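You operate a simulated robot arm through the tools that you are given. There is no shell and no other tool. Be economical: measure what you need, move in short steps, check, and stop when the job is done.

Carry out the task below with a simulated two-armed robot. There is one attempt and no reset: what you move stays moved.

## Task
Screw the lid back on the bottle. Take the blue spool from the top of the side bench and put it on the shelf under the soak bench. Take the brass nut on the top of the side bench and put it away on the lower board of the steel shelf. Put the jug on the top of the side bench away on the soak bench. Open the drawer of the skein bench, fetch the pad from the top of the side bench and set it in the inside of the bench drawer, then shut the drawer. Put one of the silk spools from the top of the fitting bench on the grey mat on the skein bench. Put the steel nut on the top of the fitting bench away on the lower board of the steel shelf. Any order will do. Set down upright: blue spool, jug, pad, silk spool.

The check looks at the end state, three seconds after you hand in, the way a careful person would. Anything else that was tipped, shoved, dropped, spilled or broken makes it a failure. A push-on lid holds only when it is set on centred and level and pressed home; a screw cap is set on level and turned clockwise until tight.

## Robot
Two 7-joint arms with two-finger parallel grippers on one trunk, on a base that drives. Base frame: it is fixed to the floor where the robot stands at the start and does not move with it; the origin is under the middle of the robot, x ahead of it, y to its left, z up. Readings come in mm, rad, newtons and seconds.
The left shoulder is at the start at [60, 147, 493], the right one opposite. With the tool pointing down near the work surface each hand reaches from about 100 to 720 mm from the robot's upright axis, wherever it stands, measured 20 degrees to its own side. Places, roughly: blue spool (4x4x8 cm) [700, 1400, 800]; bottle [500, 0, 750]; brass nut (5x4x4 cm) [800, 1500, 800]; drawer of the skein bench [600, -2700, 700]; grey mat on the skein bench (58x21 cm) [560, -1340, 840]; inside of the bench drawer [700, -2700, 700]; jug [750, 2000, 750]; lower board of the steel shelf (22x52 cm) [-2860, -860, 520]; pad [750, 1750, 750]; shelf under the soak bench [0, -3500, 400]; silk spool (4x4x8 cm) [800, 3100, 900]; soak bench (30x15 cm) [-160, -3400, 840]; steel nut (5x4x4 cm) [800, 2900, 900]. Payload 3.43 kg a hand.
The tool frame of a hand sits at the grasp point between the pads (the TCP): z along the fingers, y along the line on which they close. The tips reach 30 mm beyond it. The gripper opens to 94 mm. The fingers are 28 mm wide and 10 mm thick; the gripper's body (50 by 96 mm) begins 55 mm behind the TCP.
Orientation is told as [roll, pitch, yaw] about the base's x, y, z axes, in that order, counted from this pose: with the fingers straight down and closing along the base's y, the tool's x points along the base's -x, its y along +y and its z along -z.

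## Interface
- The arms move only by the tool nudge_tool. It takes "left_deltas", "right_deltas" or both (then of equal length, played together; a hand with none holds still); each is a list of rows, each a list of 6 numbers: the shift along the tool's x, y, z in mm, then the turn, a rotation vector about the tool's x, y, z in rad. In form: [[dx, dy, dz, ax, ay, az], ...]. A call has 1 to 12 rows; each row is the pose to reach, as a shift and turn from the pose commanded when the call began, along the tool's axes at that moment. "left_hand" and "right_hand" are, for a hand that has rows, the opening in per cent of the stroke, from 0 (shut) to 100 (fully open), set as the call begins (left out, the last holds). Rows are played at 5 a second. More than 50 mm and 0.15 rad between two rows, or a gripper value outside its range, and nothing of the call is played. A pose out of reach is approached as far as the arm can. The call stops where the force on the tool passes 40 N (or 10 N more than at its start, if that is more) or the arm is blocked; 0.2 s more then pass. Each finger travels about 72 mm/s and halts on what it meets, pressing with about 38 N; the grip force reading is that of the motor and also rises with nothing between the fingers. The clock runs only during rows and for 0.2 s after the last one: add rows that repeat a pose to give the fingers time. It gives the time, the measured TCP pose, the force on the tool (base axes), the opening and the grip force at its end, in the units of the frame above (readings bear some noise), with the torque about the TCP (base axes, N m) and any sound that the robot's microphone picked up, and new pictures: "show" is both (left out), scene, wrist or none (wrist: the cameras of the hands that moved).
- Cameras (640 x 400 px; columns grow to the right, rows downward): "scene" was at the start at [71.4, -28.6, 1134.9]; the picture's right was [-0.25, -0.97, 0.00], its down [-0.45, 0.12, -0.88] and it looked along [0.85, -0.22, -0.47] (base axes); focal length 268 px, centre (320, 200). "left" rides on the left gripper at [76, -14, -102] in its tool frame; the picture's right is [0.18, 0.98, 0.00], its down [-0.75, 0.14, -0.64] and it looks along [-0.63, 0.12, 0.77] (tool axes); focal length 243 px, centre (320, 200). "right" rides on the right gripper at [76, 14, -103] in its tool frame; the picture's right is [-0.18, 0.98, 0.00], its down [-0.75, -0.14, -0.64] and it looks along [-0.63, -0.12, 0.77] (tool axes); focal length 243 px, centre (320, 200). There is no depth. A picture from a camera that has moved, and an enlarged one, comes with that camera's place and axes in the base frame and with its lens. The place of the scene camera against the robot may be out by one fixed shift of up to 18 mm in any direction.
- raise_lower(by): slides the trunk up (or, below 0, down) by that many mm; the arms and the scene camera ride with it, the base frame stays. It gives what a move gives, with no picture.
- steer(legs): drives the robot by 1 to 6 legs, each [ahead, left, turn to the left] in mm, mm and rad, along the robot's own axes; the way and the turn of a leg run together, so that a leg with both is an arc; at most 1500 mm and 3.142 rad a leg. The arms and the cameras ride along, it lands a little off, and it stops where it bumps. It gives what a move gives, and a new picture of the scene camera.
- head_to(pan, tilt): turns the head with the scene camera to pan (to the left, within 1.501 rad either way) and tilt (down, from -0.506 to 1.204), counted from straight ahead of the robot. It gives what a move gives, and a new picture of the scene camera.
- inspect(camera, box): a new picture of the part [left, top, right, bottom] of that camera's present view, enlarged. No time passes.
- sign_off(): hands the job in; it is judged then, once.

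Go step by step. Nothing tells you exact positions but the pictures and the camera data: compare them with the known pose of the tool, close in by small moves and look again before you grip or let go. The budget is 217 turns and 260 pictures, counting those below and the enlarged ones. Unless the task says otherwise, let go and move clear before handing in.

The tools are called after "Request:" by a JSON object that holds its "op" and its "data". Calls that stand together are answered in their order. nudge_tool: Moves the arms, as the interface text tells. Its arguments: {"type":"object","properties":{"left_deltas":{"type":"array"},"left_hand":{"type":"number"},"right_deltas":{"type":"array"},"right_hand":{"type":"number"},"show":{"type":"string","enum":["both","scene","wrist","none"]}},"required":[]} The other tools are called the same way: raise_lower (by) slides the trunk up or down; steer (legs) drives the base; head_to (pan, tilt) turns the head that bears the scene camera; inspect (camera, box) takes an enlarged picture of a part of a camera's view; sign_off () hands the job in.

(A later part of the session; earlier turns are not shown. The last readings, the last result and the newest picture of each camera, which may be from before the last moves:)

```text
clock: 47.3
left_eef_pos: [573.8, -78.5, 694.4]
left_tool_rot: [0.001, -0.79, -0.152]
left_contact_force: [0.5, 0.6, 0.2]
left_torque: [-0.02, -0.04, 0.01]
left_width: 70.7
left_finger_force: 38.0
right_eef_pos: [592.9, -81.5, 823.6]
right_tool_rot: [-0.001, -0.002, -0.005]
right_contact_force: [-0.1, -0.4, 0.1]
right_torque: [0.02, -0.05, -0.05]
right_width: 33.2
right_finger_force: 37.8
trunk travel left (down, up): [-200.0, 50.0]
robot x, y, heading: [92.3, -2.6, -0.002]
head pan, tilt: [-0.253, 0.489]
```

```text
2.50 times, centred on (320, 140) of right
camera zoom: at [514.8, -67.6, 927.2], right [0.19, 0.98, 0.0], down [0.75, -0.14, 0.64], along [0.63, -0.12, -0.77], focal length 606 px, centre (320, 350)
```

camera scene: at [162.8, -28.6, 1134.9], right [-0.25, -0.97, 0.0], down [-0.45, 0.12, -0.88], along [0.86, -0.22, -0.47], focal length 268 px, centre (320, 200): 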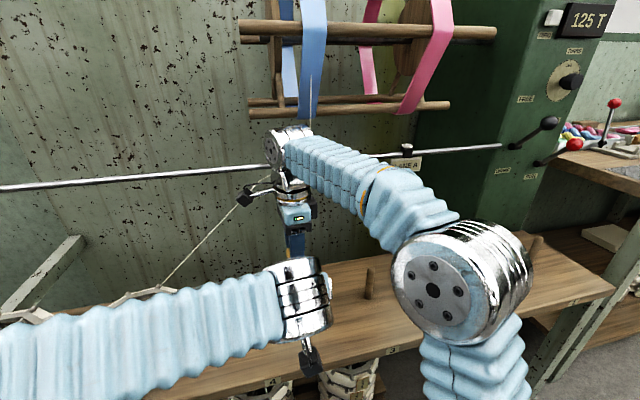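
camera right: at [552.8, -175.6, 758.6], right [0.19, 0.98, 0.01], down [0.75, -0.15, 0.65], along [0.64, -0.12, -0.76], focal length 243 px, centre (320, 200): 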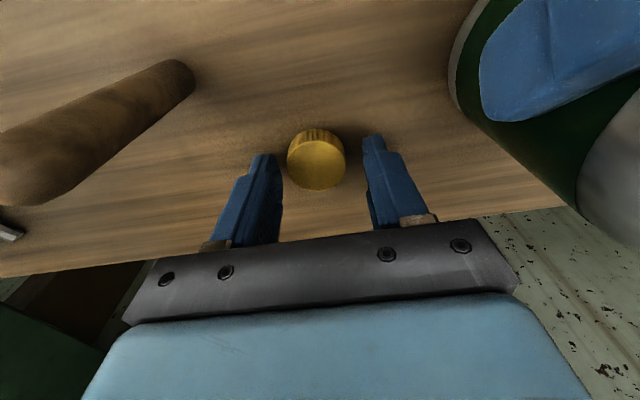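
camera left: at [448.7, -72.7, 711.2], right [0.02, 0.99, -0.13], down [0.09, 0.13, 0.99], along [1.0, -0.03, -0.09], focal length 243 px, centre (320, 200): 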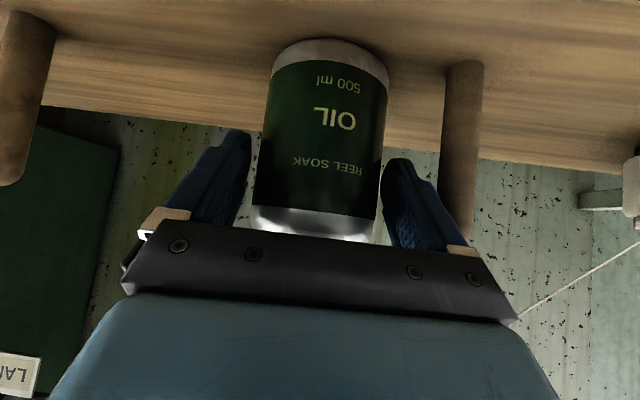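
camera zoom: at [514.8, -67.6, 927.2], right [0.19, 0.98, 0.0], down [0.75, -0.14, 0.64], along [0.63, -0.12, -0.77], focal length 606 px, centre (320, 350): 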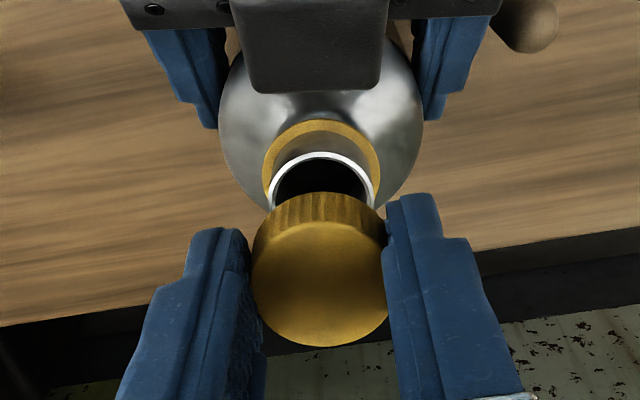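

Request:
{"op": "nudge_tool", "data": {"right_deltas": [[0, 0.5, 0, 0, 0, -0.14], [0, 0.5, 0, 0, 0, -0.28], [0, 0.5, 0, 0, 0, -0.42], [0, 0.5, 0, 0, 0, -0.56], [0, 0.5, 0, 0, 0, -0.7], [0, 0.5, 0, 0, 0, -0.84], [0, 0.5, 0, 0, 0, -0.98], [0, 0.5, 0, 0, 0, -1.1], [0, 0.5, 0, 0, 0, -1.1]], "show": "scene"}}

Request:
{"op": "inspect", "data": {"camera": "right", "box": [240, 60, 400, 220]}}

```text
clock: 49.3
left_eef_pos: [572.8, -79.5, 693.8]
left_tool_rot: [0.001, -0.791, -0.151]
left_contact_force: [-0.7, -0.7, 0.7]
left_torque: [0.01, -0.03, 0.0]
left_width: 70.9
left_finger_force: 37.9
right_eef_pos: [592.2, -82.3, 821.8]
right_tool_rot: [-0.003, 0.001, 1.098]
right_contact_force: [0.3, -0.1, 1.0]
right_torque: [0.02, 0.01, -0.01]
right_width: 33.0
right_finger_force: 38.1
trunk travel left (down, up): [-200.0, 50.0]
robot x, y, heading: [91.9, -0.9, -0.0]
head pan, tilt: [-0.253, 0.489]
camera scene: at [162.7, -28.6, 1134.9], right [-0.25, -0.97, 0.0], down [-0.45, 0.12, -0.88], along [0.86, -0.22, -0.47], focal length 268 px, centre (320, 200)
```

scene: 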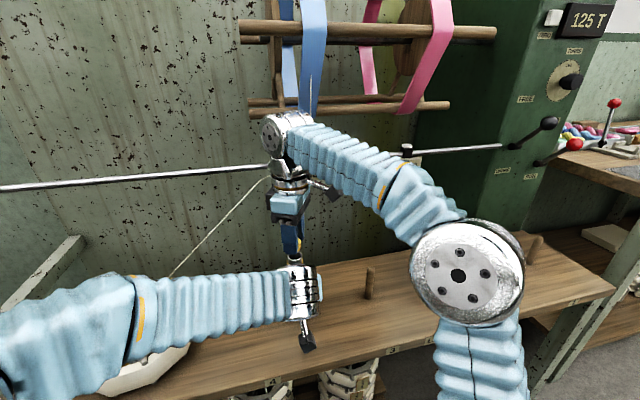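

```text
2.50 times, centred on (320, 140) of right
camera zoom: at [543.7, -143.8, 925.9], right [-0.79, 0.61, 0.0], down [0.47, 0.61, 0.64], along [0.39, 0.51, -0.77], focal length 606 px, centre (320, 350)
```

zoom: 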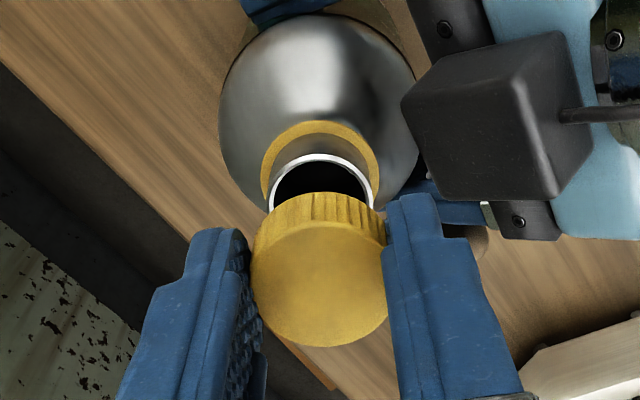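

Centred from both views. Turn back slightly to clear the box, and lower to near contact.

Request:
{"op": "nudge_tool", "data": {"right_deltas": [[0, 0, 0, 0, 0, 0.1], [0, 0, 8, 0, 0, 0.2], [0, 0, 16, 0, 0, 0.2], [0, 0, 22, 0, 0, 0.2], [0, 0, 25, 0, 0, 0.2], [0, 0, 27, 0, 0, 0.2], [0, 0, 28, 0, 0, 0.2]], "show": "none"}}

Request:
{"op": "inspect", "data": {"camera": "right", "box": [240, 60, 400, 220]}}

```text
clock: 50.7
left_eef_pos: [574.7, -79.4, 694.3]
left_tool_rot: [0.004, -0.792, -0.152]
left_contact_force: [-2.9, 0.6, 5.2]
left_torque: [0.0, 0.09, 0.02]
left_width: 70.7
left_finger_force: 38.3
right_eef_pos: [592.2, -81.9, 800.8]
right_tool_rot: [-0.006, -0.009, 0.897]
right_contact_force: [-1.4, -0.9, 8.1]
right_torque: [-0.11, 0.16, 0.0]
right_width: 33.1
right_finger_force: 38.5
trunk travel left (down, up): [-200.0, 50.0]
robot x, y, heading: [90.9, 1.0, 0.0]
head pan, tilt: [-0.253, 0.489]
stopped in row 7 (right hand): the force on the tool passed its limit at 44 N (the readings are from after the stop); the commanded pose is now the measured one
```

```text
2.50 times, centred on (320, 140) of right
camera zoom: at [530.3, -133.7, 903.5], right [-0.65, 0.76, 0.0], down [0.57, 0.5, 0.65], along [0.49, 0.42, -0.76], focal length 606 px, centre (320, 350)
```

zoom: 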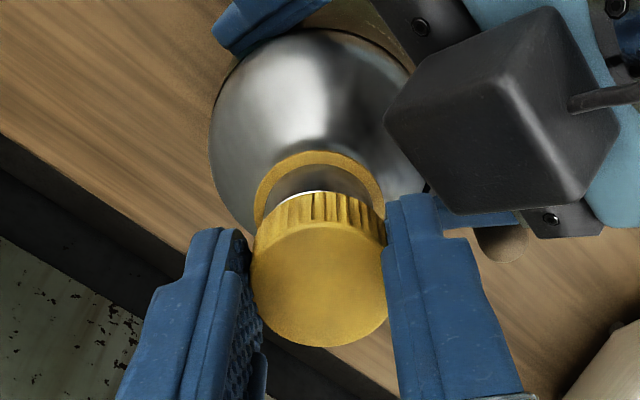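

Request:
{"op": "nudge_tool", "data": {"right_deltas": [[0, 0, 0.3, 0, 0, 0], [0, 0, 0.3, 0, 0, 0.15], [0, 0, 0.4, 0, 0, 0.3], [0, 0, 0.5, 0, 0, 0.45], [0, 0, 0.6, 0, 0, 0.6], [0, 0, 0.7, 0, 0, 0.75], [0, 0, 0.8, 0, 0, 0.9], [0, 0, 0.9, 0, 0, 1.05], [0, 0, 1.0, 0, 0, 1.2], [0, 0, 1.1, 0, 0, 1.35], [0, 0, 1.2, 0, 0, 1.5], [0, 0, 1.3, 0, 0, 1.65]], "show": "none"}}

Request:
{"op": "inspect", "data": {"camera": "right", "box": [240, 60, 400, 220]}}

Request:
{"op": "inspect", "data": {"camera": "scene", "box": [250, 210, 350, 290]}}

```text
clock: 53.3
left_eef_pos: [572.7, -77.7, 694.9]
left_tool_rot: [0.003, -0.793, -0.152]
left_contact_force: [11.9, 3.8, 6.0]
left_torque: [-1.13, 0.4, -0.01]
left_width: 70.8
left_finger_force: 37.9
right_eef_pos: [591.4, -83.1, 800.0]
right_tool_rot: [0.007, -0.005, -0.756]
right_contact_force: [-12.1, -11.3, 25.2]
right_torque: [-0.26, 0.64, 0.19]
right_width: 33.1
right_finger_force: 37.7
trunk travel left (down, up): [-200.0, 50.0]
robot x, y, heading: [91.1, 0.9, 0.0]
head pan, tilt: [-0.253, 0.489]
```

```text
2.50 times, centred on (320, 140) of right
camera zoom: at [542.9, -21.4, 902.9], right [0.81, 0.59, 0.01], down [0.45, -0.62, 0.64], along [0.39, -0.52, -0.76], focal length 606 px, centre (320, 350)
```

zoom: 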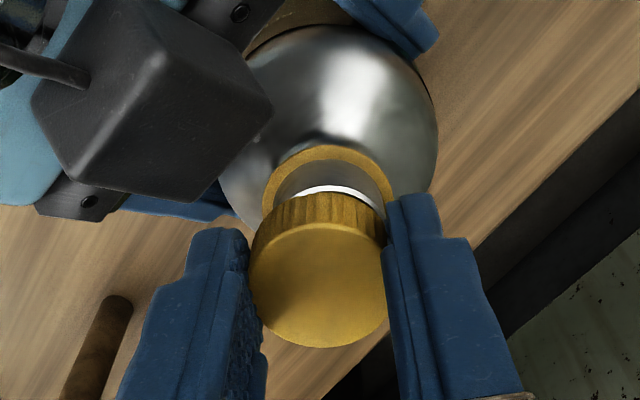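

```text
5.00 times, centred on (300, 250) of scene
camera zoom: at [161.0, -28.8, 1135.1], right [-0.25, -0.97, 0.0], down [-0.45, 0.12, -0.88], along [0.86, -0.22, -0.47], focal length 1338 px, centre (420, -50)
```

zoom: 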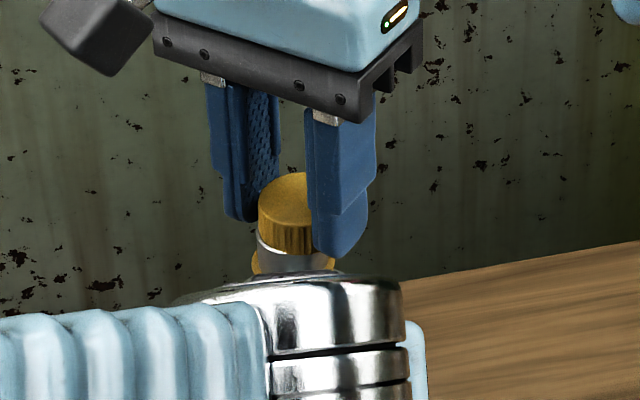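

The cap rode on the rim and dragged the neck over; it seems ~1.5 mm eccentric in the hand. I'll lift, let the bottle settle, turn back and measure again.

Request:
{"op": "nudge_tool", "data": {"right_deltas": [[0, 0, -6, 0, 0, 0], [0, 0, -12, 0, 0, -0.15], [0, 0, -12, 0, 0, -0.3], [0, 0, -12, 0, 0, -0.45], [0, 0, -12, 0, 0, -0.6], [0, 0, -12, 0, 0, -0.75], [0, 0, -12, 0, 0, -0.9], [0, 0, -12, 0, 0, -1.05], [0, 0, -12, 0, 0, -1.2], [0, 0, -12, 0, 0, -1.35], [0, 0, -12, 0, 0, -1.5], [0, 0, -12, 0, 0, -1.6]], "show": "none"}}

Request:
{"op": "nudge_tool", "data": {"left_deltas": [[0, 0, 0, 0, 0, 0], [0, 0, 0, 0, 0, 0], [0, 0, 0, 0, 0, 0]], "left_hand": 84, "show": "none"}}

Request:
{"op": "nudge_tool", "data": {"left_deltas": [[0, 0, 0, 0, 0, 0], [0, 0, 0, 0, 0, 0], [0, 0, 0, 0, 0, 0]], "left_hand": 0, "show": "none"}}

Request:
{"op": "inspect", "data": {"camera": "right", "box": [240, 60, 400, 220]}}

Request:
{"op": "inspect", "data": {"camera": "scene", "box": [250, 210, 350, 290]}}

```text
clock: 55.9
left_eef_pos: [573.4, -79.0, 692.9]
left_tool_rot: [0.004, -0.791, -0.15]
left_contact_force: [-0.5, 2.1, 18.5]
left_torque: [-0.03, -0.42, 0.04]
left_width: 70.9
left_finger_force: 38.0
right_eef_pos: [590.3, -82.3, 810.4]
right_tool_rot: [-0.005, -0.009, 0.85]
right_contact_force: [-0.3, -0.1, -1.3]
right_torque: [0.02, 0.04, 0.01]
right_width: 32.8
right_finger_force: 37.9
trunk travel left (down, up): [-200.0, 50.0]
robot x, y, heading: [94.4, 2.9, -0.0]
head pan, tilt: [-0.253, 0.489]
```

```text
clock: 56.7
left_eef_pos: [574.4, -78.8, 693.5]
left_tool_rot: [0.004, -0.788, -0.152]
left_contact_force: [0.1, 0.2, -0.5]
left_torque: [-0.04, 0.05, 0.03]
left_width: 78.9
left_finger_force: 0.0
right_eef_pos: [591.7, -81.2, 809.5]
right_tool_rot: [-0.005, -0.009, 0.848]
right_contact_force: [-0.7, -0.4, 0.2]
right_torque: [-0.01, -0.02, 0.0]
right_width: 33.0
right_finger_force: 37.5
trunk travel left (down, up): [-200.0, 50.0]
robot x, y, heading: [92.4, 2.7, 0.003]
head pan, tilt: [-0.253, 0.489]
```

```text
clock: 57.5
left_eef_pos: [574.7, -78.9, 692.9]
left_tool_rot: [0.005, -0.791, -0.152]
left_contact_force: [-0.7, 0.5, -0.4]
left_torque: [-0.03, 0.07, -0.01]
left_width: 70.6
left_finger_force: 38.0
right_eef_pos: [592.2, -82.4, 810.9]
right_tool_rot: [-0.005, -0.008, 0.846]
right_contact_force: [-0.4, -0.3, -0.4]
right_torque: [0.0, 0.01, 0.02]
right_width: 33.1
right_finger_force: 38.4
trunk travel left (down, up): [-200.0, 50.0]
robot x, y, heading: [92.8, 0.6, 0.006]
head pan, tilt: [-0.253, 0.489]
```

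```text
2.50 times, centred on (320, 140) of right
camera zoom: at [528.4, -130.8, 913.3], right [-0.61, 0.79, 0.0], down [0.6, 0.47, 0.65], along [0.51, 0.4, -0.76], focal length 606 px, centre (320, 350)
```

zoom: 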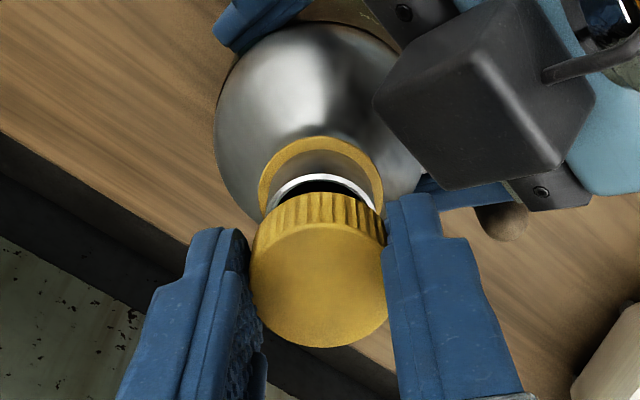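

```text
5.00 times, centred on (300, 250) of scene
camera zoom: at [162.8, -28.6, 1134.9], right [-0.25, -0.97, 0.0], down [-0.45, 0.12, -0.88], along [0.86, -0.22, -0.47], focal length 1338 px, centre (420, -50)
```

zoom: 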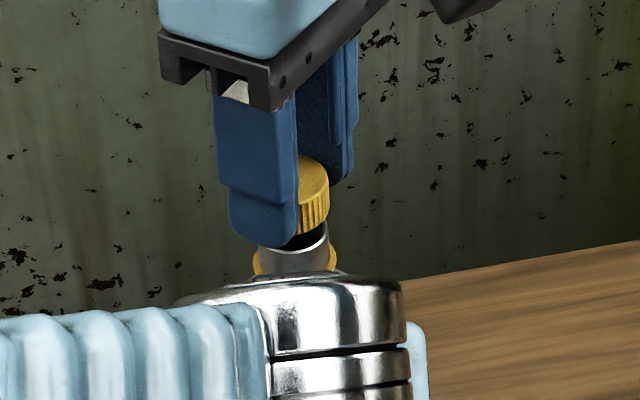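

Request:
{"op": "nudge_tool", "data": {"right_deltas": [[0, 0.5, 4, 0, 0, 0], [0, 0.5, 7, 0, 0, 0], [0, 0.5, 9, 0, 0, 0], [0, 0.5, 10, 0, 0, 0], [0, 0.5, 10.5, 0, 0, 0]], "show": "none"}}

Request:
{"op": "inspect", "data": {"camera": "right", "box": [280, 100, 360, 160]}}

```text
clock: 58.7
left_eef_pos: [574.4, -78.8, 692.3]
left_tool_rot: [0.005, -0.79, -0.151]
left_contact_force: [2.5, -0.9, -2.2]
left_torque: [0.02, -0.17, 0.04]
left_width: 71.0
left_finger_force: 37.9
right_eef_pos: [592.3, -82.2, 799.0]
right_tool_rot: [-0.005, -0.008, 0.849]
right_contact_force: [-0.3, 1.2, 6.9]
right_torque: [0.05, 0.12, -0.04]
right_width: 33.0
right_finger_force: 37.7
trunk travel left (down, up): [-200.0, 50.0]
robot x, y, heading: [90.1, 0.8, 0.001]
head pan, tilt: [-0.253, 0.489]
```

```text
6.67 times, centred on (320, 130) of right
camera zoom: at [528.1, -130.2, 902.7], right [-0.61, 0.79, 0.0], down [0.6, 0.47, 0.65], along [0.51, 0.4, -0.76], focal length 1618 px, centre (320, 667)
```

zoom: 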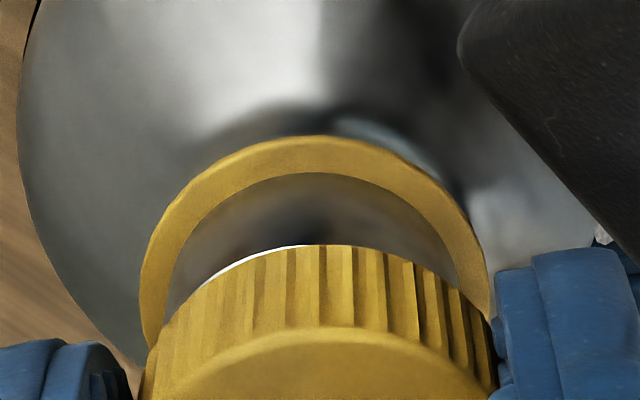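

Request:
{"op": "nudge_tool", "data": {"right_deltas": [[0, 0, -1.5, 0, 0, 0], [0.8, -0.8, -1.5, 0, 0, 0], [0.8, -0.8, 0, 0, 0, 0], [0.8, -0.8, 0.5, 0, 0, 0]], "show": "none"}}

Request:
{"op": "inspect", "data": {"camera": "right", "box": [280, 100, 360, 160]}}

```text
clock: 59.7
left_eef_pos: [574.3, -78.3, 692.3]
left_tool_rot: [0.003, -0.789, -0.151]
left_contact_force: [-2.4, 1.2, -4.4]
left_torque: [-0.17, -0.57, -0.08]
left_width: 71.2
left_finger_force: 38.2
right_eef_pos: [592.0, -84.0, 799.9]
right_tool_rot: [-0.004, -0.01, 0.845]
right_contact_force: [4.7, -1.6, 12.7]
right_torque: [-0.05, 0.01, 0.03]
right_width: 32.9
right_finger_force: 38.2
trunk travel left (down, up): [-200.0, 50.0]
robot x, y, heading: [87.8, -0.9, -0.0]
head pan, tilt: [-0.253, 0.489]
```

```text
6.67 times, centred on (320, 130) of right
camera zoom: at [528.0, -131.6, 902.5], right [-0.61, 0.79, 0.0], down [0.6, 0.47, 0.65], along [0.51, 0.4, -0.76], focal length 1618 px, centre (320, 667)
```

zoom: 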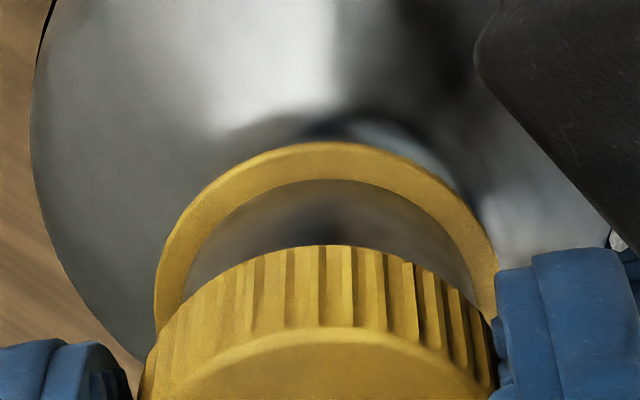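

Request:
{"op": "nudge_tool", "data": {"right_deltas": [[0, 0.3, 0, 0, 0, 0], [0, 0.5, 0, 0, 0, 0.15], [0, 0.65, 0.1, 0, 0, 0.3], [-0.1, 0.8, 0.2, 0, 0, 0.45], [-0.2, 1.0, 0.3, 0, 0, 0.6], [-0.3, 1.1, 0.4, 0, 0, 0.75], [-0.45, 1.25, 0.5, 0, 0, 0.9], [-0.6, 1.35, 0.6, 0, 0, 1.05]], "show": "none"}}

Request:
{"op": "inspect", "data": {"camera": "right", "box": [280, 100, 360, 160]}}

Request:
{"op": "inspect", "data": {"camera": "scene", "box": [260, 220, 340, 270]}}

```text
clock: 61.5
left_eef_pos: [574.7, -78.5, 693.2]
left_tool_rot: [0.002, -0.79, -0.152]
left_contact_force: [12.3, 2.7, 0.7]
left_torque: [-0.17, 0.92, 0.01]
left_width: 70.9
left_finger_force: 38.0
right_eef_pos: [591.1, -81.2, 798.8]
right_tool_rot: [0.005, -0.004, -0.207]
right_contact_force: [-11.5, -2.8, -3.8]
right_torque: [-0.1, 0.36, 0.09]
right_width: 32.9
right_finger_force: 38.2
trunk travel left (down, up): [-200.0, 50.0]
robot x, y, heading: [92.6, 2.1, -0.0]
head pan, tilt: [-0.253, 0.489]
```

```text
6.67 times, centred on (320, 130) of right
camera zoom: at [517.6, -52.6, 900.9], right [0.38, 0.92, 0.0], down [0.7, -0.29, 0.65], along [0.6, -0.24, -0.76], focal length 1618 px, centre (320, 667)
```

zoom: 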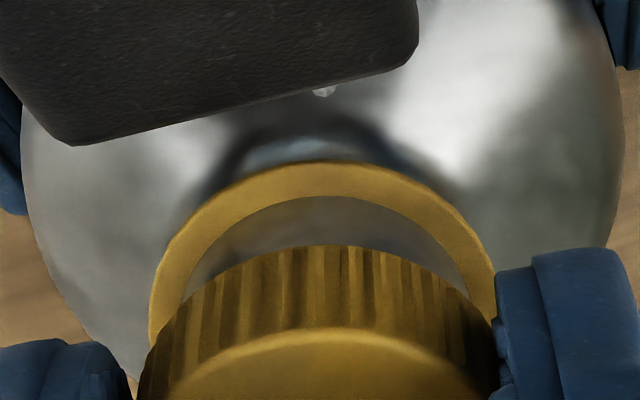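

```text
8.00 times, centred on (300, 245) of scene
camera zoom: at [162.9, -28.6, 1134.9], right [-0.25, -0.97, 0.0], down [-0.45, 0.12, -0.88], along [0.85, -0.22, -0.47], focal length 2141 px, centre (480, -160)
```

zoom: 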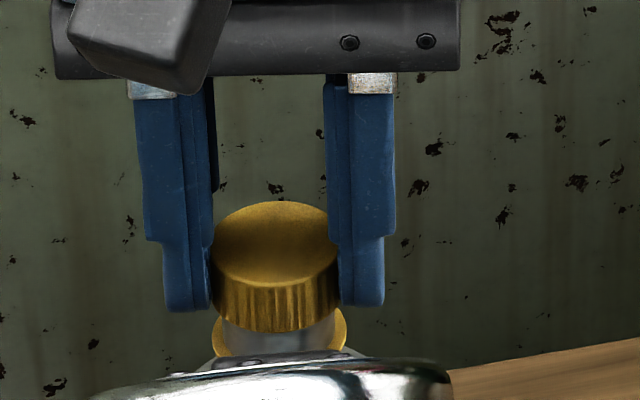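

The cap has engaged: it is now pulling the hand down. Continue turning while following downward.

Request:
{"op": "nudge_tool", "data": {"right_deltas": [[1, 0, 1.2, 0, 0, 0], [1, 0, 1.4, 0, 0, 0.15], [1, 0, 1.6, 0, 0, 0.3], [1, 0, 1.8, 0, 0, 0.45], [1, 0, 1.9, 0, 0, 0.6], [1, 0, 2.0, 0, 0, 0.75], [1, 0, 2.1, 0, 0, 0.85]], "show": "none"}}

Request:
{"op": "inspect", "data": {"camera": "right", "box": [240, 60, 400, 220]}}

```text
clock: 63.1
left_eef_pos: [574.0, -79.8, 692.6]
left_tool_rot: [0.003, -0.791, -0.152]
left_contact_force: [-21.6, 4.0, 0.8]
left_torque: [-0.77, -2.25, -0.55]
left_width: 71.2
left_finger_force: 38.4
right_eef_pos: [591.0, -82.7, 797.1]
right_tool_rot: [0.014, -0.005, -1.058]
right_contact_force: [24.3, -6.0, 6.6]
right_torque: [-0.18, -0.63, 0.59]
right_width: 32.7
right_finger_force: 38.1
trunk travel left (down, up): [-200.0, 50.0]
robot x, y, heading: [91.0, 0.7, 0.0]
head pan, tilt: [-0.253, 0.489]
```

```text
2.50 times, centred on (320, 140) of right
camera zoom: at [563.5, -10.0, 900.4], right [0.95, 0.32, 0.01], down [0.24, -0.73, 0.64], along [0.22, -0.61, -0.77], focal length 606 px, centre (320, 350)
```

zoom: 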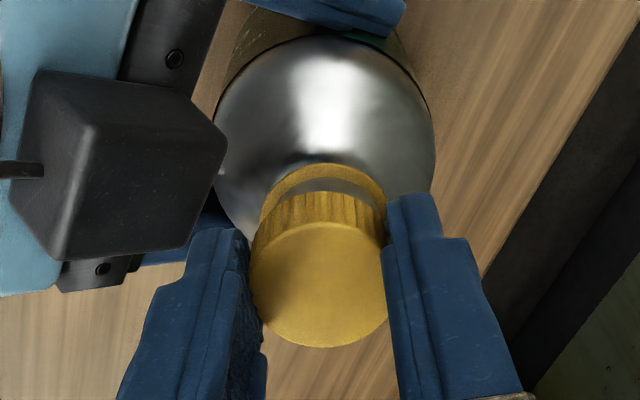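

Torque is building, the cap is threaded. Release, wind the hand back at height, and look.

Request:
{"op": "nudge_tool", "data": {"right_deltas": [[0, 0, 0, 0, 0, 0], [0, 0, 0, 0, 0, 0], [0, 0, -20, 0, 0, 0], [0, 0, -30, 0, 0, -0.15], [0, 0, -30, 0, 0, -0.3], [0, 0, -30, 0, 0, -0.45], [0, 0, -30, 0, 0, -0.6], [0, 0, -30, 0, 0, -0.75], [0, 0, -30, 0, 0, -0.9], [0, 0, -30, 0, 0, -1.05], [0, 0, -30, 0, 0, -1.2], [0, 0, -30, 0, 0, -1.35]], "right_hand": 48, "show": "none"}}

Request:
{"op": "inspect", "data": {"camera": "right", "box": [240, 60, 400, 220]}}

Request:
{"op": "inspect", "data": {"camera": "scene", "box": [250, 220, 350, 280]}}

```text
clock: 63.8
left_eef_pos: [571.0, -81.4, 693.8]
left_tool_rot: [0.003, -0.791, -0.157]
left_contact_force: [-12.2, -2.2, 0.4]
left_torque: [0.07, -0.9, -0.01]
left_width: 71.0
left_finger_force: 38.2
right_eef_pos: [592.9, -82.8, 798.8]
right_tool_rot: [0.011, -0.004, -1.056]
right_contact_force: [11.8, 1.5, -1.7]
right_torque: [0.06, -0.42, 0.0]
right_width: 38.4
right_finger_force: 0.0
trunk travel left (down, up): [-200.0, 50.0]
robot x, y, heading: [90.9, 1.0, 0.004]
head pan, tilt: [-0.253, 0.489]
stopped in row 3 (left hand): the force on the tool passed its limit at 41 N (the readings are from after the stop); the commanded pose is now the measured one
```

```text
2.50 times, centred on (320, 140) of right
camera zoom: at [564.9, -9.7, 900.7], right [0.95, 0.32, 0.01], down [0.24, -0.73, 0.64], along [0.22, -0.61, -0.76], focal length 606 px, centre (320, 350)
```

zoom: 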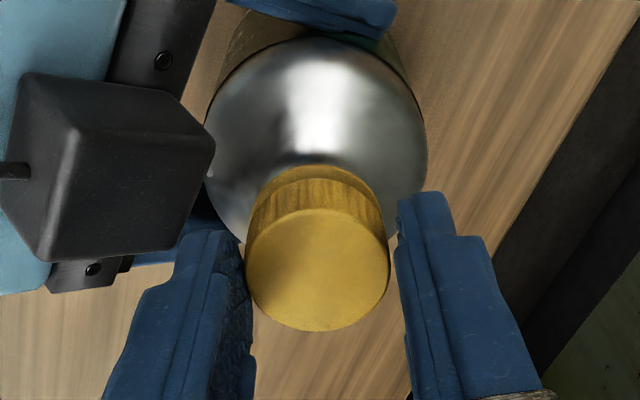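

```text
6.40 times, centred on (300, 250) of scene
camera zoom: at [162.8, -28.7, 1134.7], right [-0.25, -0.97, 0.0], down [-0.45, 0.12, -0.88], along [0.86, -0.22, -0.47], focal length 1713 px, centre (448, -120)
```

zoom: 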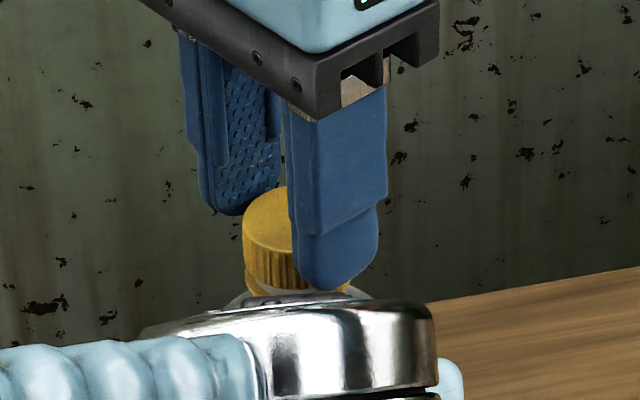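

Request:
{"op": "nudge_tool", "data": {"right_deltas": [[0, 2, -5, 0, 0, 0], [0, 2, -20, 0, 0, 0], [0, 2, -35, 0, 0, 0], [0, 2, -35, 0, 0, 0]], "right_hand": 46, "show": "none"}}

Request:
{"op": "inspect", "data": {"camera": "right", "box": [240, 60, 400, 220]}}

Request:
{"op": "inspect", "data": {"camera": "scene", "box": [260, 230, 340, 280]}}

```text
clock: 64.8
left_eef_pos: [573.5, -79.5, 695.1]
left_tool_rot: [0.002, -0.791, -0.153]
left_contact_force: [0.4, 0.5, -3.3]
left_torque: [0.02, 0.05, 0.0]
left_width: 71.0
left_finger_force: 38.2
right_eef_pos: [593.0, -81.1, 832.7]
right_tool_rot: [0.009, -0.004, -1.056]
right_contact_force: [0.4, 0.9, -0.7]
right_torque: [-0.03, -0.02, 0.01]
right_width: 42.9
right_finger_force: 0.0
trunk travel left (down, up): [-200.0, 50.0]
robot x, y, heading: [90.5, 0.8, 0.004]
head pan, tilt: [-0.253, 0.489]
```

```text
2.50 times, centred on (320, 140) of right
camera zoom: at [565.1, -8.1, 935.5], right [0.95, 0.32, 0.01], down [0.24, -0.73, 0.64], along [0.22, -0.61, -0.76], focal length 606 px, centre (320, 350)
```

zoom: 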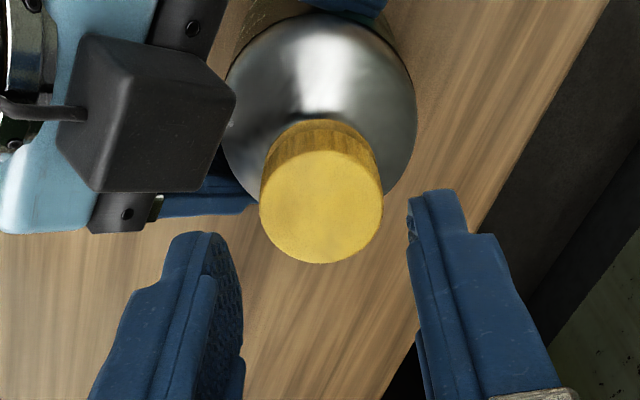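

```text
8.00 times, centred on (300, 255) of scene
camera zoom: at [162.9, -28.6, 1134.9], right [-0.25, -0.97, 0.0], down [-0.45, 0.12, -0.88], along [0.86, -0.22, -0.47], focal length 2141 px, centre (480, -240)
```

zoom: 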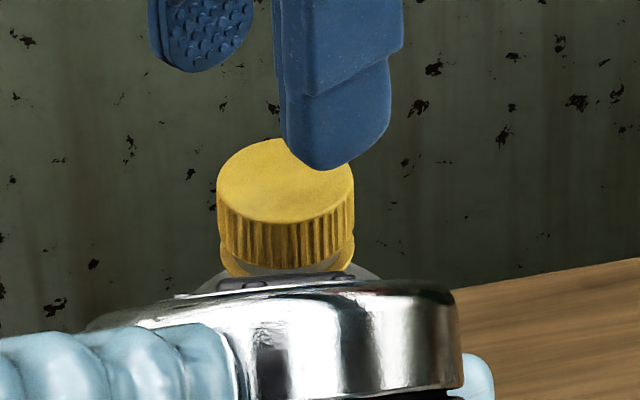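

The cap sits level and well down the thread. Wind back and take another bite.

Request:
{"op": "nudge_tool", "data": {"right_deltas": [[0, 0, 0, 0, 0, -0.15], [0, 0, 0, 0, 0, -0.3], [0, 0, 0, 0, 0, -0.45], [0, 0, 0, 0, 0, -0.6], [0, 0, 0, 0, 0, -0.75], [0, 0, 0, 0, 0, -0.9], [0, 0, 0, 0, 0, -1.05], [0, 0, 0, 0, 0, -1.2], [0, 0, 0, 0, 0, -1.35], [0, 0, 0, 0, 0, -1.5], [0, 0, 0, 0, 0, -1.65], [0, 0, 0, 0, 0, -1.8]], "right_hand": 46, "show": "none"}}

Request:
{"op": "inspect", "data": {"camera": "right", "box": [240, 60, 400, 220]}}

```text
clock: 67.4
left_eef_pos: [574.9, -79.1, 694.5]
left_tool_rot: [0.001, -0.792, -0.153]
left_contact_force: [-0.3, 0.5, -2.9]
left_torque: [0.04, 0.08, -0.01]
left_width: 70.5
left_finger_force: 38.1
right_eef_pos: [594.1, -81.1, 833.0]
right_tool_rot: [-0.007, -0.007, 0.747]
right_contact_force: [0.5, -0.6, 0.3]
right_torque: [0.0, 0.01, -0.02]
right_width: 43.3
right_finger_force: 0.0
trunk travel left (down, up): [-200.0, 50.0]
robot x, y, heading: [93.6, 0.3, -0.003]
head pan, tilt: [-0.253, 0.489]
```

```text
2.50 times, centred on (320, 140) of right
camera zoom: at [525.7, -122.7, 936.2], right [-0.53, 0.85, -0.01], down [0.64, 0.41, 0.65], along [0.55, 0.34, -0.76], focal length 606 px, centre (320, 350)
```

zoom: 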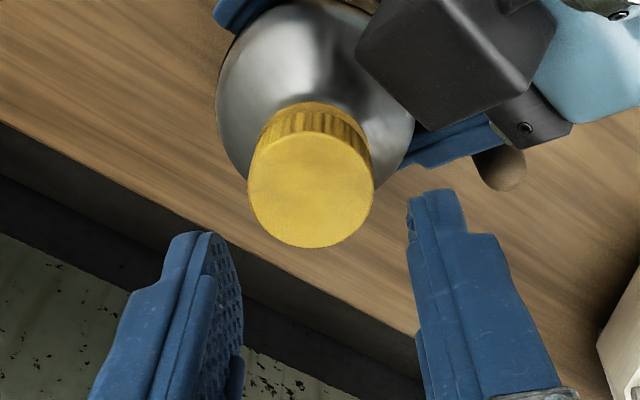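

Request:
{"op": "nudge_tool", "data": {"right_deltas": [[2, -2.8, 0, 0, 0, 0], [2, -2.8, 20, 0, 0, 0], [2, -2.8, 36, 0, 0, 0], [2, -2.8, 42, 0, 0, 0], [2, -2.8, 42, 0, 0, 0]], "right_hand": 46, "show": "none"}}

Request:
{"op": "inspect", "data": {"camera": "right", "box": [240, 60, 400, 220]}}

```text
clock: 68.4
left_eef_pos: [572.7, -79.9, 691.8]
left_tool_rot: [0.003, -0.787, -0.154]
left_contact_force: [-4.5, 1.1, 2.9]
left_torque: [-0.12, -0.69, 0.05]
left_width: 70.9
left_finger_force: 38.2
right_eef_pos: [592.9, -84.7, 799.0]
right_tool_rot: [-0.007, -0.021, 0.742]
right_contact_force: [2.5, 0.2, 8.4]
right_torque: [0.13, 0.15, -0.04]
right_width: 42.0
right_finger_force: 0.0
trunk travel left (down, up): [-200.0, 50.0]
robot x, y, heading: [90.9, -2.0, -0.0]
head pan, tilt: [-0.253, 0.489]
stopped in row 4 (right hand): the force on the tool passed its limit at 48 N (the readings are from after the stop); the commanded pose is now the measured one
```

```text
2.50 times, centred on (320, 140) of right
camera zoom: at [524.0, -125.2, 900.4], right [-0.53, 0.85, -0.01], down [0.64, 0.4, 0.66], along [0.56, 0.35, -0.75], focal length 606 px, centre (320, 350)
```

zoom: 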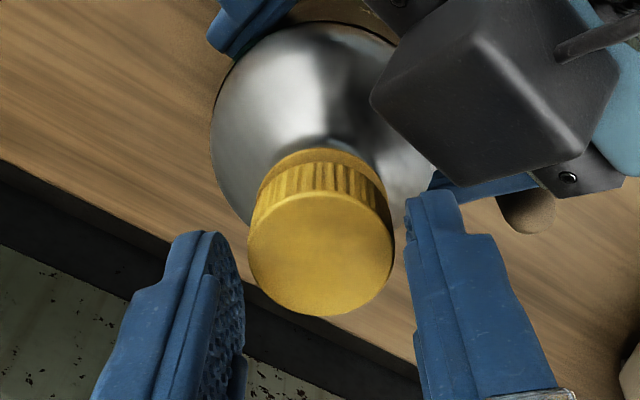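

The front finger meets the left gripper's box again. I'll re-seat the left grip about 22 mm lower on the bottle to give room.

Request:
{"op": "nudge_tool", "data": {"right_deltas": [[0, 0, -15, 0, 0, 0], [0, 0, -15, 0, 0, 0], [0, 0, -15, 0, 0, 0]], "left_deltas": [[0, 0, 0, 0, 0, 0], [0, 0, 0, 0, 0, 0], [0, 0, 0, 0, 0, 0]], "left_hand": 86, "show": "none"}}

Request:
{"op": "nudge_tool", "data": {"left_deltas": [[5, 0, 5, 0, 0, 0], [10, 0, 10, 0, 0, 0], [16, 0, 16, 0, 0, 0], [16, 0, 16, 0, 0, 0]], "show": "wrist"}}

```text
clock: 69.2
left_eef_pos: [572.9, -79.4, 690.6]
left_tool_rot: [0.006, -0.786, -0.153]
left_contact_force: [0.9, 0.0, -0.5]
left_torque: [0.01, -0.01, 0.0]
left_width: 81.0
left_finger_force: 0.1
right_eef_pos: [593.6, -83.9, 811.5]
right_tool_rot: [-0.01, -0.019, 0.746]
right_contact_force: [-0.5, 1.2, -0.4]
right_torque: [-0.03, 0.0, 0.0]
right_width: 43.2
right_finger_force: 0.1
trunk travel left (down, up): [-200.0, 50.0]
robot x, y, heading: [88.8, -1.0, 0.0]
head pan, tilt: [-0.253, 0.489]
```

```text
clock: 70.2
left_eef_pos: [573.1, -79.9, 668.7]
left_tool_rot: [0.005, -0.787, -0.155]
left_contact_force: [0.1, 0.5, -0.3]
left_torque: [0.03, 0.01, 0.02]
left_width: 80.8
left_finger_force: 0.2
right_eef_pos: [592.3, -83.3, 811.7]
right_tool_rot: [-0.008, -0.018, 0.745]
right_contact_force: [0.6, -0.5, -1.0]
right_torque: [0.02, -0.02, -0.02]
right_width: 43.5
right_finger_force: 0.1
trunk travel left (down, up): [-200.0, 50.0]
robot x, y, heading: [91.1, -0.3, 0.001]
head pan, tilt: [-0.253, 0.489]
camera left: at [447.8, -73.9, 686.5], right [0.02, 0.99, -0.13], down [0.1, 0.12, 0.99], along [0.99, -0.03, -0.1], focal length 243 px, centre (320, 200)
```

left: 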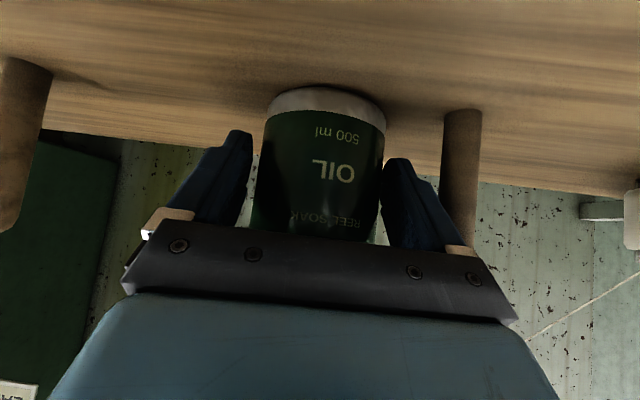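

Request:
{"op": "nudge_tool", "data": {"left_deltas": [[0, 0, 0, 0, 0, 0], [0, 0, 0, 0, 0, 0], [0, 0, 0, 0, 0, 0]], "left_hand": 0, "show": "none"}}

Request:
{"op": "inspect", "data": {"camera": "right", "box": [240, 60, 400, 220]}}

```text
clock: 71.0
left_eef_pos: [573.1, -80.2, 668.7]
left_tool_rot: [0.006, -0.785, -0.153]
left_contact_force: [0.8, 0.3, -0.5]
left_torque: [-0.01, 0.0, 0.05]
left_width: 70.8
left_finger_force: 38.0
right_eef_pos: [592.3, -82.8, 813.7]
right_tool_rot: [-0.01, -0.02, 0.744]
right_contact_force: [0.0, 0.9, 0.8]
right_torque: [-0.03, -0.02, -0.01]
right_width: 43.3
right_finger_force: 0.1
trunk travel left (down, up): [-200.0, 50.0]
robot x, y, heading: [92.1, 0.8, 0.0]
head pan, tilt: [-0.253, 0.489]
```

```text
2.50 times, centred on (320, 140) of right
camera zoom: at [523.9, -126.0, 914.1], right [-0.53, 0.85, 0.0], down [0.64, 0.4, 0.66], along [0.56, 0.35, -0.75], focal length 606 px, centre (320, 350)
```

zoom: 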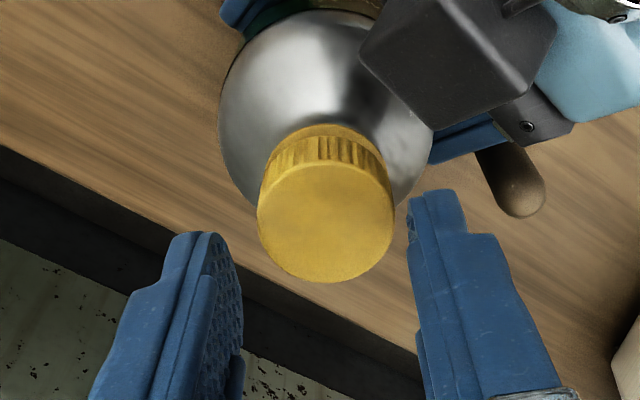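

Request:
{"op": "nudge_tool", "data": {"right_deltas": [[2, 1.3, 0, -0.021, 0.008, 0], [2, 1.3, 12, -0.021, 0.008, 0], [2, 1.3, 20, -0.021, 0.008, 0], [2, 1.3, 24, -0.021, 0.008, 0], [2, 1.3, 24, -0.021, 0.008, 0]], "right_hand": 46, "show": "none"}}

Request:
{"op": "inspect", "data": {"camera": "right", "box": [240, 60, 400, 220]}}

```text
clock: 72.2
left_eef_pos: [572.7, -80.9, 668.9]
left_tool_rot: [0.006, -0.785, -0.154]
left_contact_force: [0.1, 0.4, 0.1]
left_torque: [-0.04, 0.01, -0.03]
left_width: 71.0
left_finger_force: 38.2
right_eef_pos: [590.7, -82.8, 787.4]
right_tool_rot: [0.012, -0.009, 0.743]
right_contact_force: [0.4, 0.0, 0.1]
right_torque: [-0.01, -0.02, 0.03]
right_width: 43.4
right_finger_force: 0.0
trunk travel left (down, up): [-200.0, 50.0]
robot x, y, heading: [87.8, 1.9, 0.003]
head pan, tilt: [-0.253, 0.489]
```

```text
2.50 times, centred on (320, 140) of right
camera zoom: at [523.8, -126.3, 890.9], right [-0.53, 0.85, 0.01], down [0.65, 0.4, 0.65], along [0.54, 0.35, -0.76], focal length 606 px, centre (320, 350)
```

zoom: 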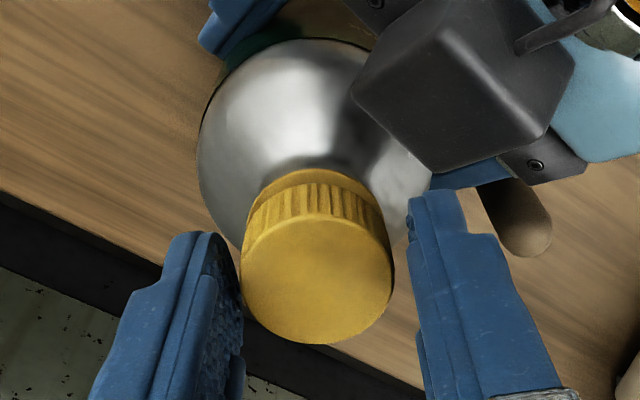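

Clear this time. Grip and turn.

Request:
{"op": "nudge_tool", "data": {"right_deltas": [[0, 0, 0, 0, 0, 0], [0, 0, 0, 0, 0, 0], [0, 0, 0.2, 0, 0, 0.15], [0, 0, 0.4, 0, 0, 0.3], [0, 0, 0.5, 0, 0, 0.45], [0, 0, 0.6, 0, 0, 0.6], [0, 0, 0.7, 0, 0, 0.75], [0, 0, 0.8, 0, 0, 0.9], [0, 0, 0.9, 0, 0, 1.05], [0, 0, 1.0, 0, 0, 1.2], [0, 0, 1.1, 0, 0, 1.35], [0, 0, 1.2, 0, 0, 1.5]], "right_hand": 0, "show": "none"}}

Request:
{"op": "inspect", "data": {"camera": "right", "box": [240, 60, 400, 220]}}

Request:
{"op": "inspect", "data": {"camera": "scene", "box": [250, 220, 350, 280]}}

```text
clock: 74.8
left_eef_pos: [574.0, -80.4, 668.6]
left_tool_rot: [0.005, -0.787, -0.153]
left_contact_force: [-2.2, 1.9, 0.7]
left_torque: [0.22, 0.3, 0.02]
left_width: 70.8
left_finger_force: 37.5
right_eef_pos: [591.5, -83.5, 786.9]
right_tool_rot: [0.012, 0.013, -0.758]
right_contact_force: [1.4, -2.5, 0.7]
right_torque: [-0.58, -0.64, 0.0]
right_width: 33.3
right_finger_force: 37.5
trunk travel left (down, up): [-200.0, 50.0]
robot x, y, heading: [90.1, 2.5, -0.002]
head pan, tilt: [-0.253, 0.489]
```

```text
2.50 times, centred on (320, 140) of right
camera zoom: at [544.8, -22.6, 891.5], right [0.81, 0.59, 0.01], down [0.45, -0.63, 0.63], along [0.38, -0.51, -0.78], focal length 606 px, centre (320, 350)
```

zoom: 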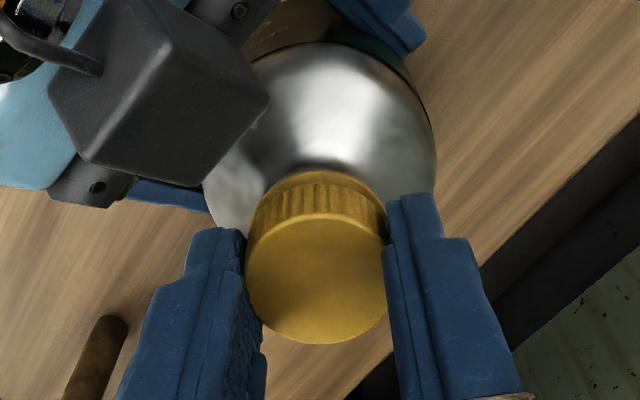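

```text
6.40 times, centred on (300, 250) of scene
camera zoom: at [162.8, -28.6, 1134.9], right [-0.25, -0.97, 0.0], down [-0.45, 0.12, -0.88], along [0.86, -0.22, -0.47], focal length 1713 px, centre (448, -120)
```

zoom: 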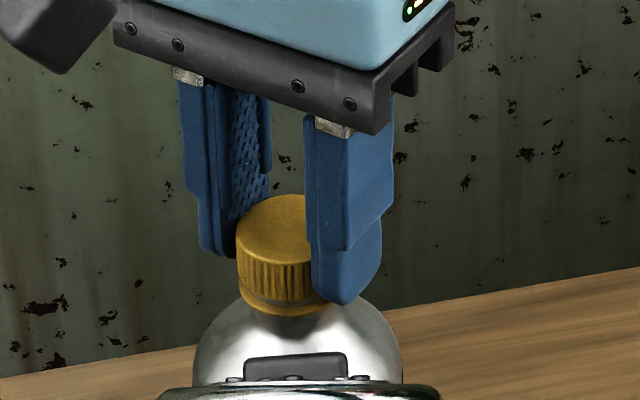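

No resistance yet. Open, wind back and take another bite.

Request:
{"op": "nudge_tool", "data": {"right_deltas": [[0, 0, -1, 0, 0, 0], [0, 0, -1, 0, 0, 0], [0, 0, -1, 0, 0, -0.15], [0, 0, -1, 0, 0, -0.3], [0, 0, -1, 0, 0, -0.45], [0, 0, -1, 0, 0, -0.6], [0, 0, -1, 0, 0, -0.75], [0, 0, -1, 0, 0, -0.9], [0, 0, -1, 0, 0, -1.05], [0, 0, -1, 0, 0, -1.2], [0, 0, -1, 0, 0, -1.35], [0, 0, -1, 0, 0, -1.5]], "right_hand": 46, "show": "none"}}

Request:
{"op": "inspect", "data": {"camera": "right", "box": [240, 60, 400, 220]}}

```text
clock: 77.4
left_eef_pos: [573.5, -80.4, 669.1]
left_tool_rot: [0.004, -0.785, -0.152]
left_contact_force: [0.6, 1.6, -0.3]
left_torque: [0.0, -0.01, -0.01]
left_width: 70.6
left_finger_force: 37.8
right_eef_pos: [591.3, -82.0, 787.5]
right_tool_rot: [0.015, -0.012, 0.748]
right_contact_force: [0.0, 0.2, 0.3]
right_torque: [-0.04, 0.0, 0.01]
right_width: 43.2
right_finger_force: 0.1
trunk travel left (down, up): [-200.0, 50.0]
robot x, y, heading: [86.9, 1.3, 0.004]
head pan, tilt: [-0.253, 0.489]
```

```text
2.50 times, centred on (320, 140) of right
camera zoom: at [524.3, -126.8, 890.7], right [-0.53, 0.85, 0.01], down [0.65, 0.4, 0.65], along [0.54, 0.35, -0.76], focal length 606 px, centre (320, 350)
```

zoom: 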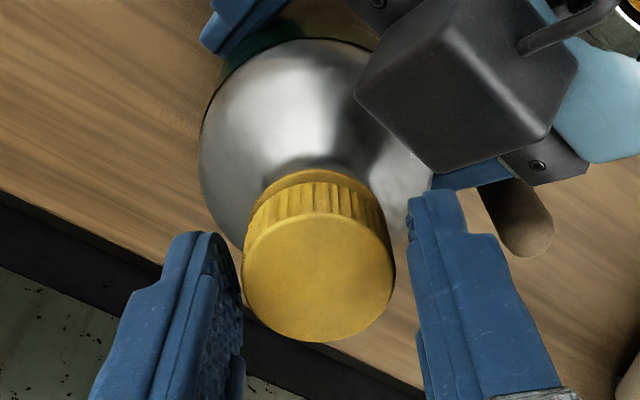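

Request:
{"op": "nudge_tool", "data": {"right_deltas": [[0, -0.5, 0, 0.003, 0.019, 0], [0, -0.5, 0, 0.003, 0.019, 0]], "show": "none"}}

Request:
{"op": "nudge_tool", "data": {"right_deltas": [[0, 0, 0, 0, 0, 0], [0, 0, 0, 0, 0, 0], [0, 0, 0.3, 0, 0, 0.15], [0, 0, 0.6, 0, 0, 0.3], [0, 0, 0.8, 0, 0, 0.45], [0, 0, 1, 0, 0, 0.6], [0, 0, 1, 0, 0, 0.75], [0, 0, 1.2, 0, 0, 0.9], [0, 0, 1.2, 0, 0, 1.05], [0, 0, 1.4, 0, 0, 1.2], [0, 0, 1.4, 0, 0, 1.35], [0, 0, 1.6, 0, 0, 1.5]], "right_hand": 0, "show": "none"}}

Request:
{"op": "inspect", "data": {"camera": "right", "box": [240, 60, 400, 220]}}

Request:
{"op": "inspect", "data": {"camera": "scene", "box": [250, 220, 350, 280]}}

```text
clock: 78.0
left_eef_pos: [573.5, -79.8, 670.0]
left_tool_rot: [0.006, -0.785, -0.153]
left_contact_force: [-0.5, 0.3, -0.2]
left_torque: [-0.01, 0.03, 0.0]
left_width: 70.7
left_finger_force: 38.3
right_eef_pos: [591.2, -83.5, 789.2]
right_tool_rot: [0.01, 0.007, 0.745]
right_contact_force: [0.4, 0.3, 0.3]
right_torque: [0.01, 0.0, -0.01]
right_width: 43.3
right_finger_force: 0.1
trunk travel left (down, up): [-200.0, 50.0]
robot x, y, heading: [91.6, -1.4, -0.0]
head pan, tilt: [-0.253, 0.489]
```

```text
clock: 80.6
left_eef_pos: [573.4, -80.6, 669.5]
left_tool_rot: [0.004, -0.785, -0.155]
left_contact_force: [6.9, -11.6, -0.4]
left_torque: [0.81, 0.53, -0.21]
left_width: 70.9
left_finger_force: 37.9
right_eef_pos: [591.6, -82.9, 786.9]
right_tool_rot: [-0.008, 0.011, -0.757]
right_contact_force: [-5.5, 11.5, 0.7]
right_torque: [0.51, 0.21, -0.03]
right_width: 33.1
right_finger_force: 38.0
trunk travel left (down, up): [-200.0, 50.0]
robot x, y, heading: [94.5, 1.6, -0.002]
head pan, tilt: [-0.253, 0.489]
```

```text
2.50 times, centred on (320, 140) of right
camera zoom: at [545.8, -21.2, 891.2], right [0.81, 0.59, -0.01], down [0.46, -0.62, 0.63], along [0.37, -0.52, -0.77], focal length 606 px, centre (320, 350)
```

zoom: 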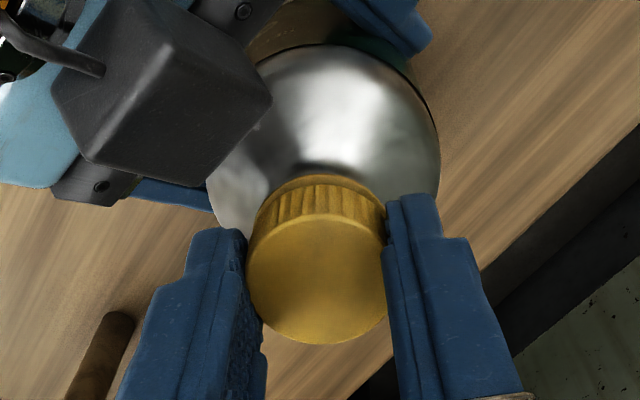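

```text
6.40 times, centred on (300, 250) of scene
camera zoom: at [162.8, -28.6, 1134.9], right [-0.25, -0.97, 0.0], down [-0.45, 0.12, -0.88], along [0.86, -0.22, -0.47], focal length 1713 px, centre (448, -120)
```

zoom: 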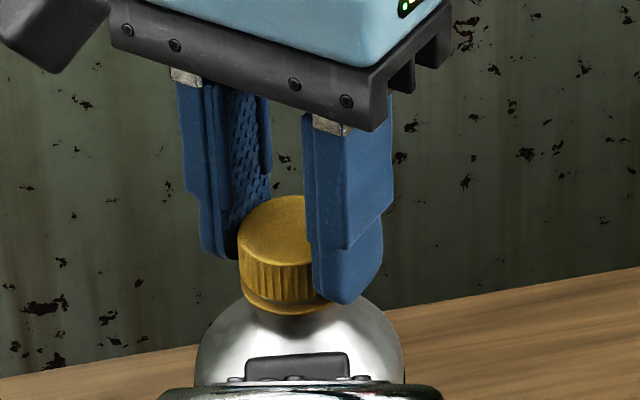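

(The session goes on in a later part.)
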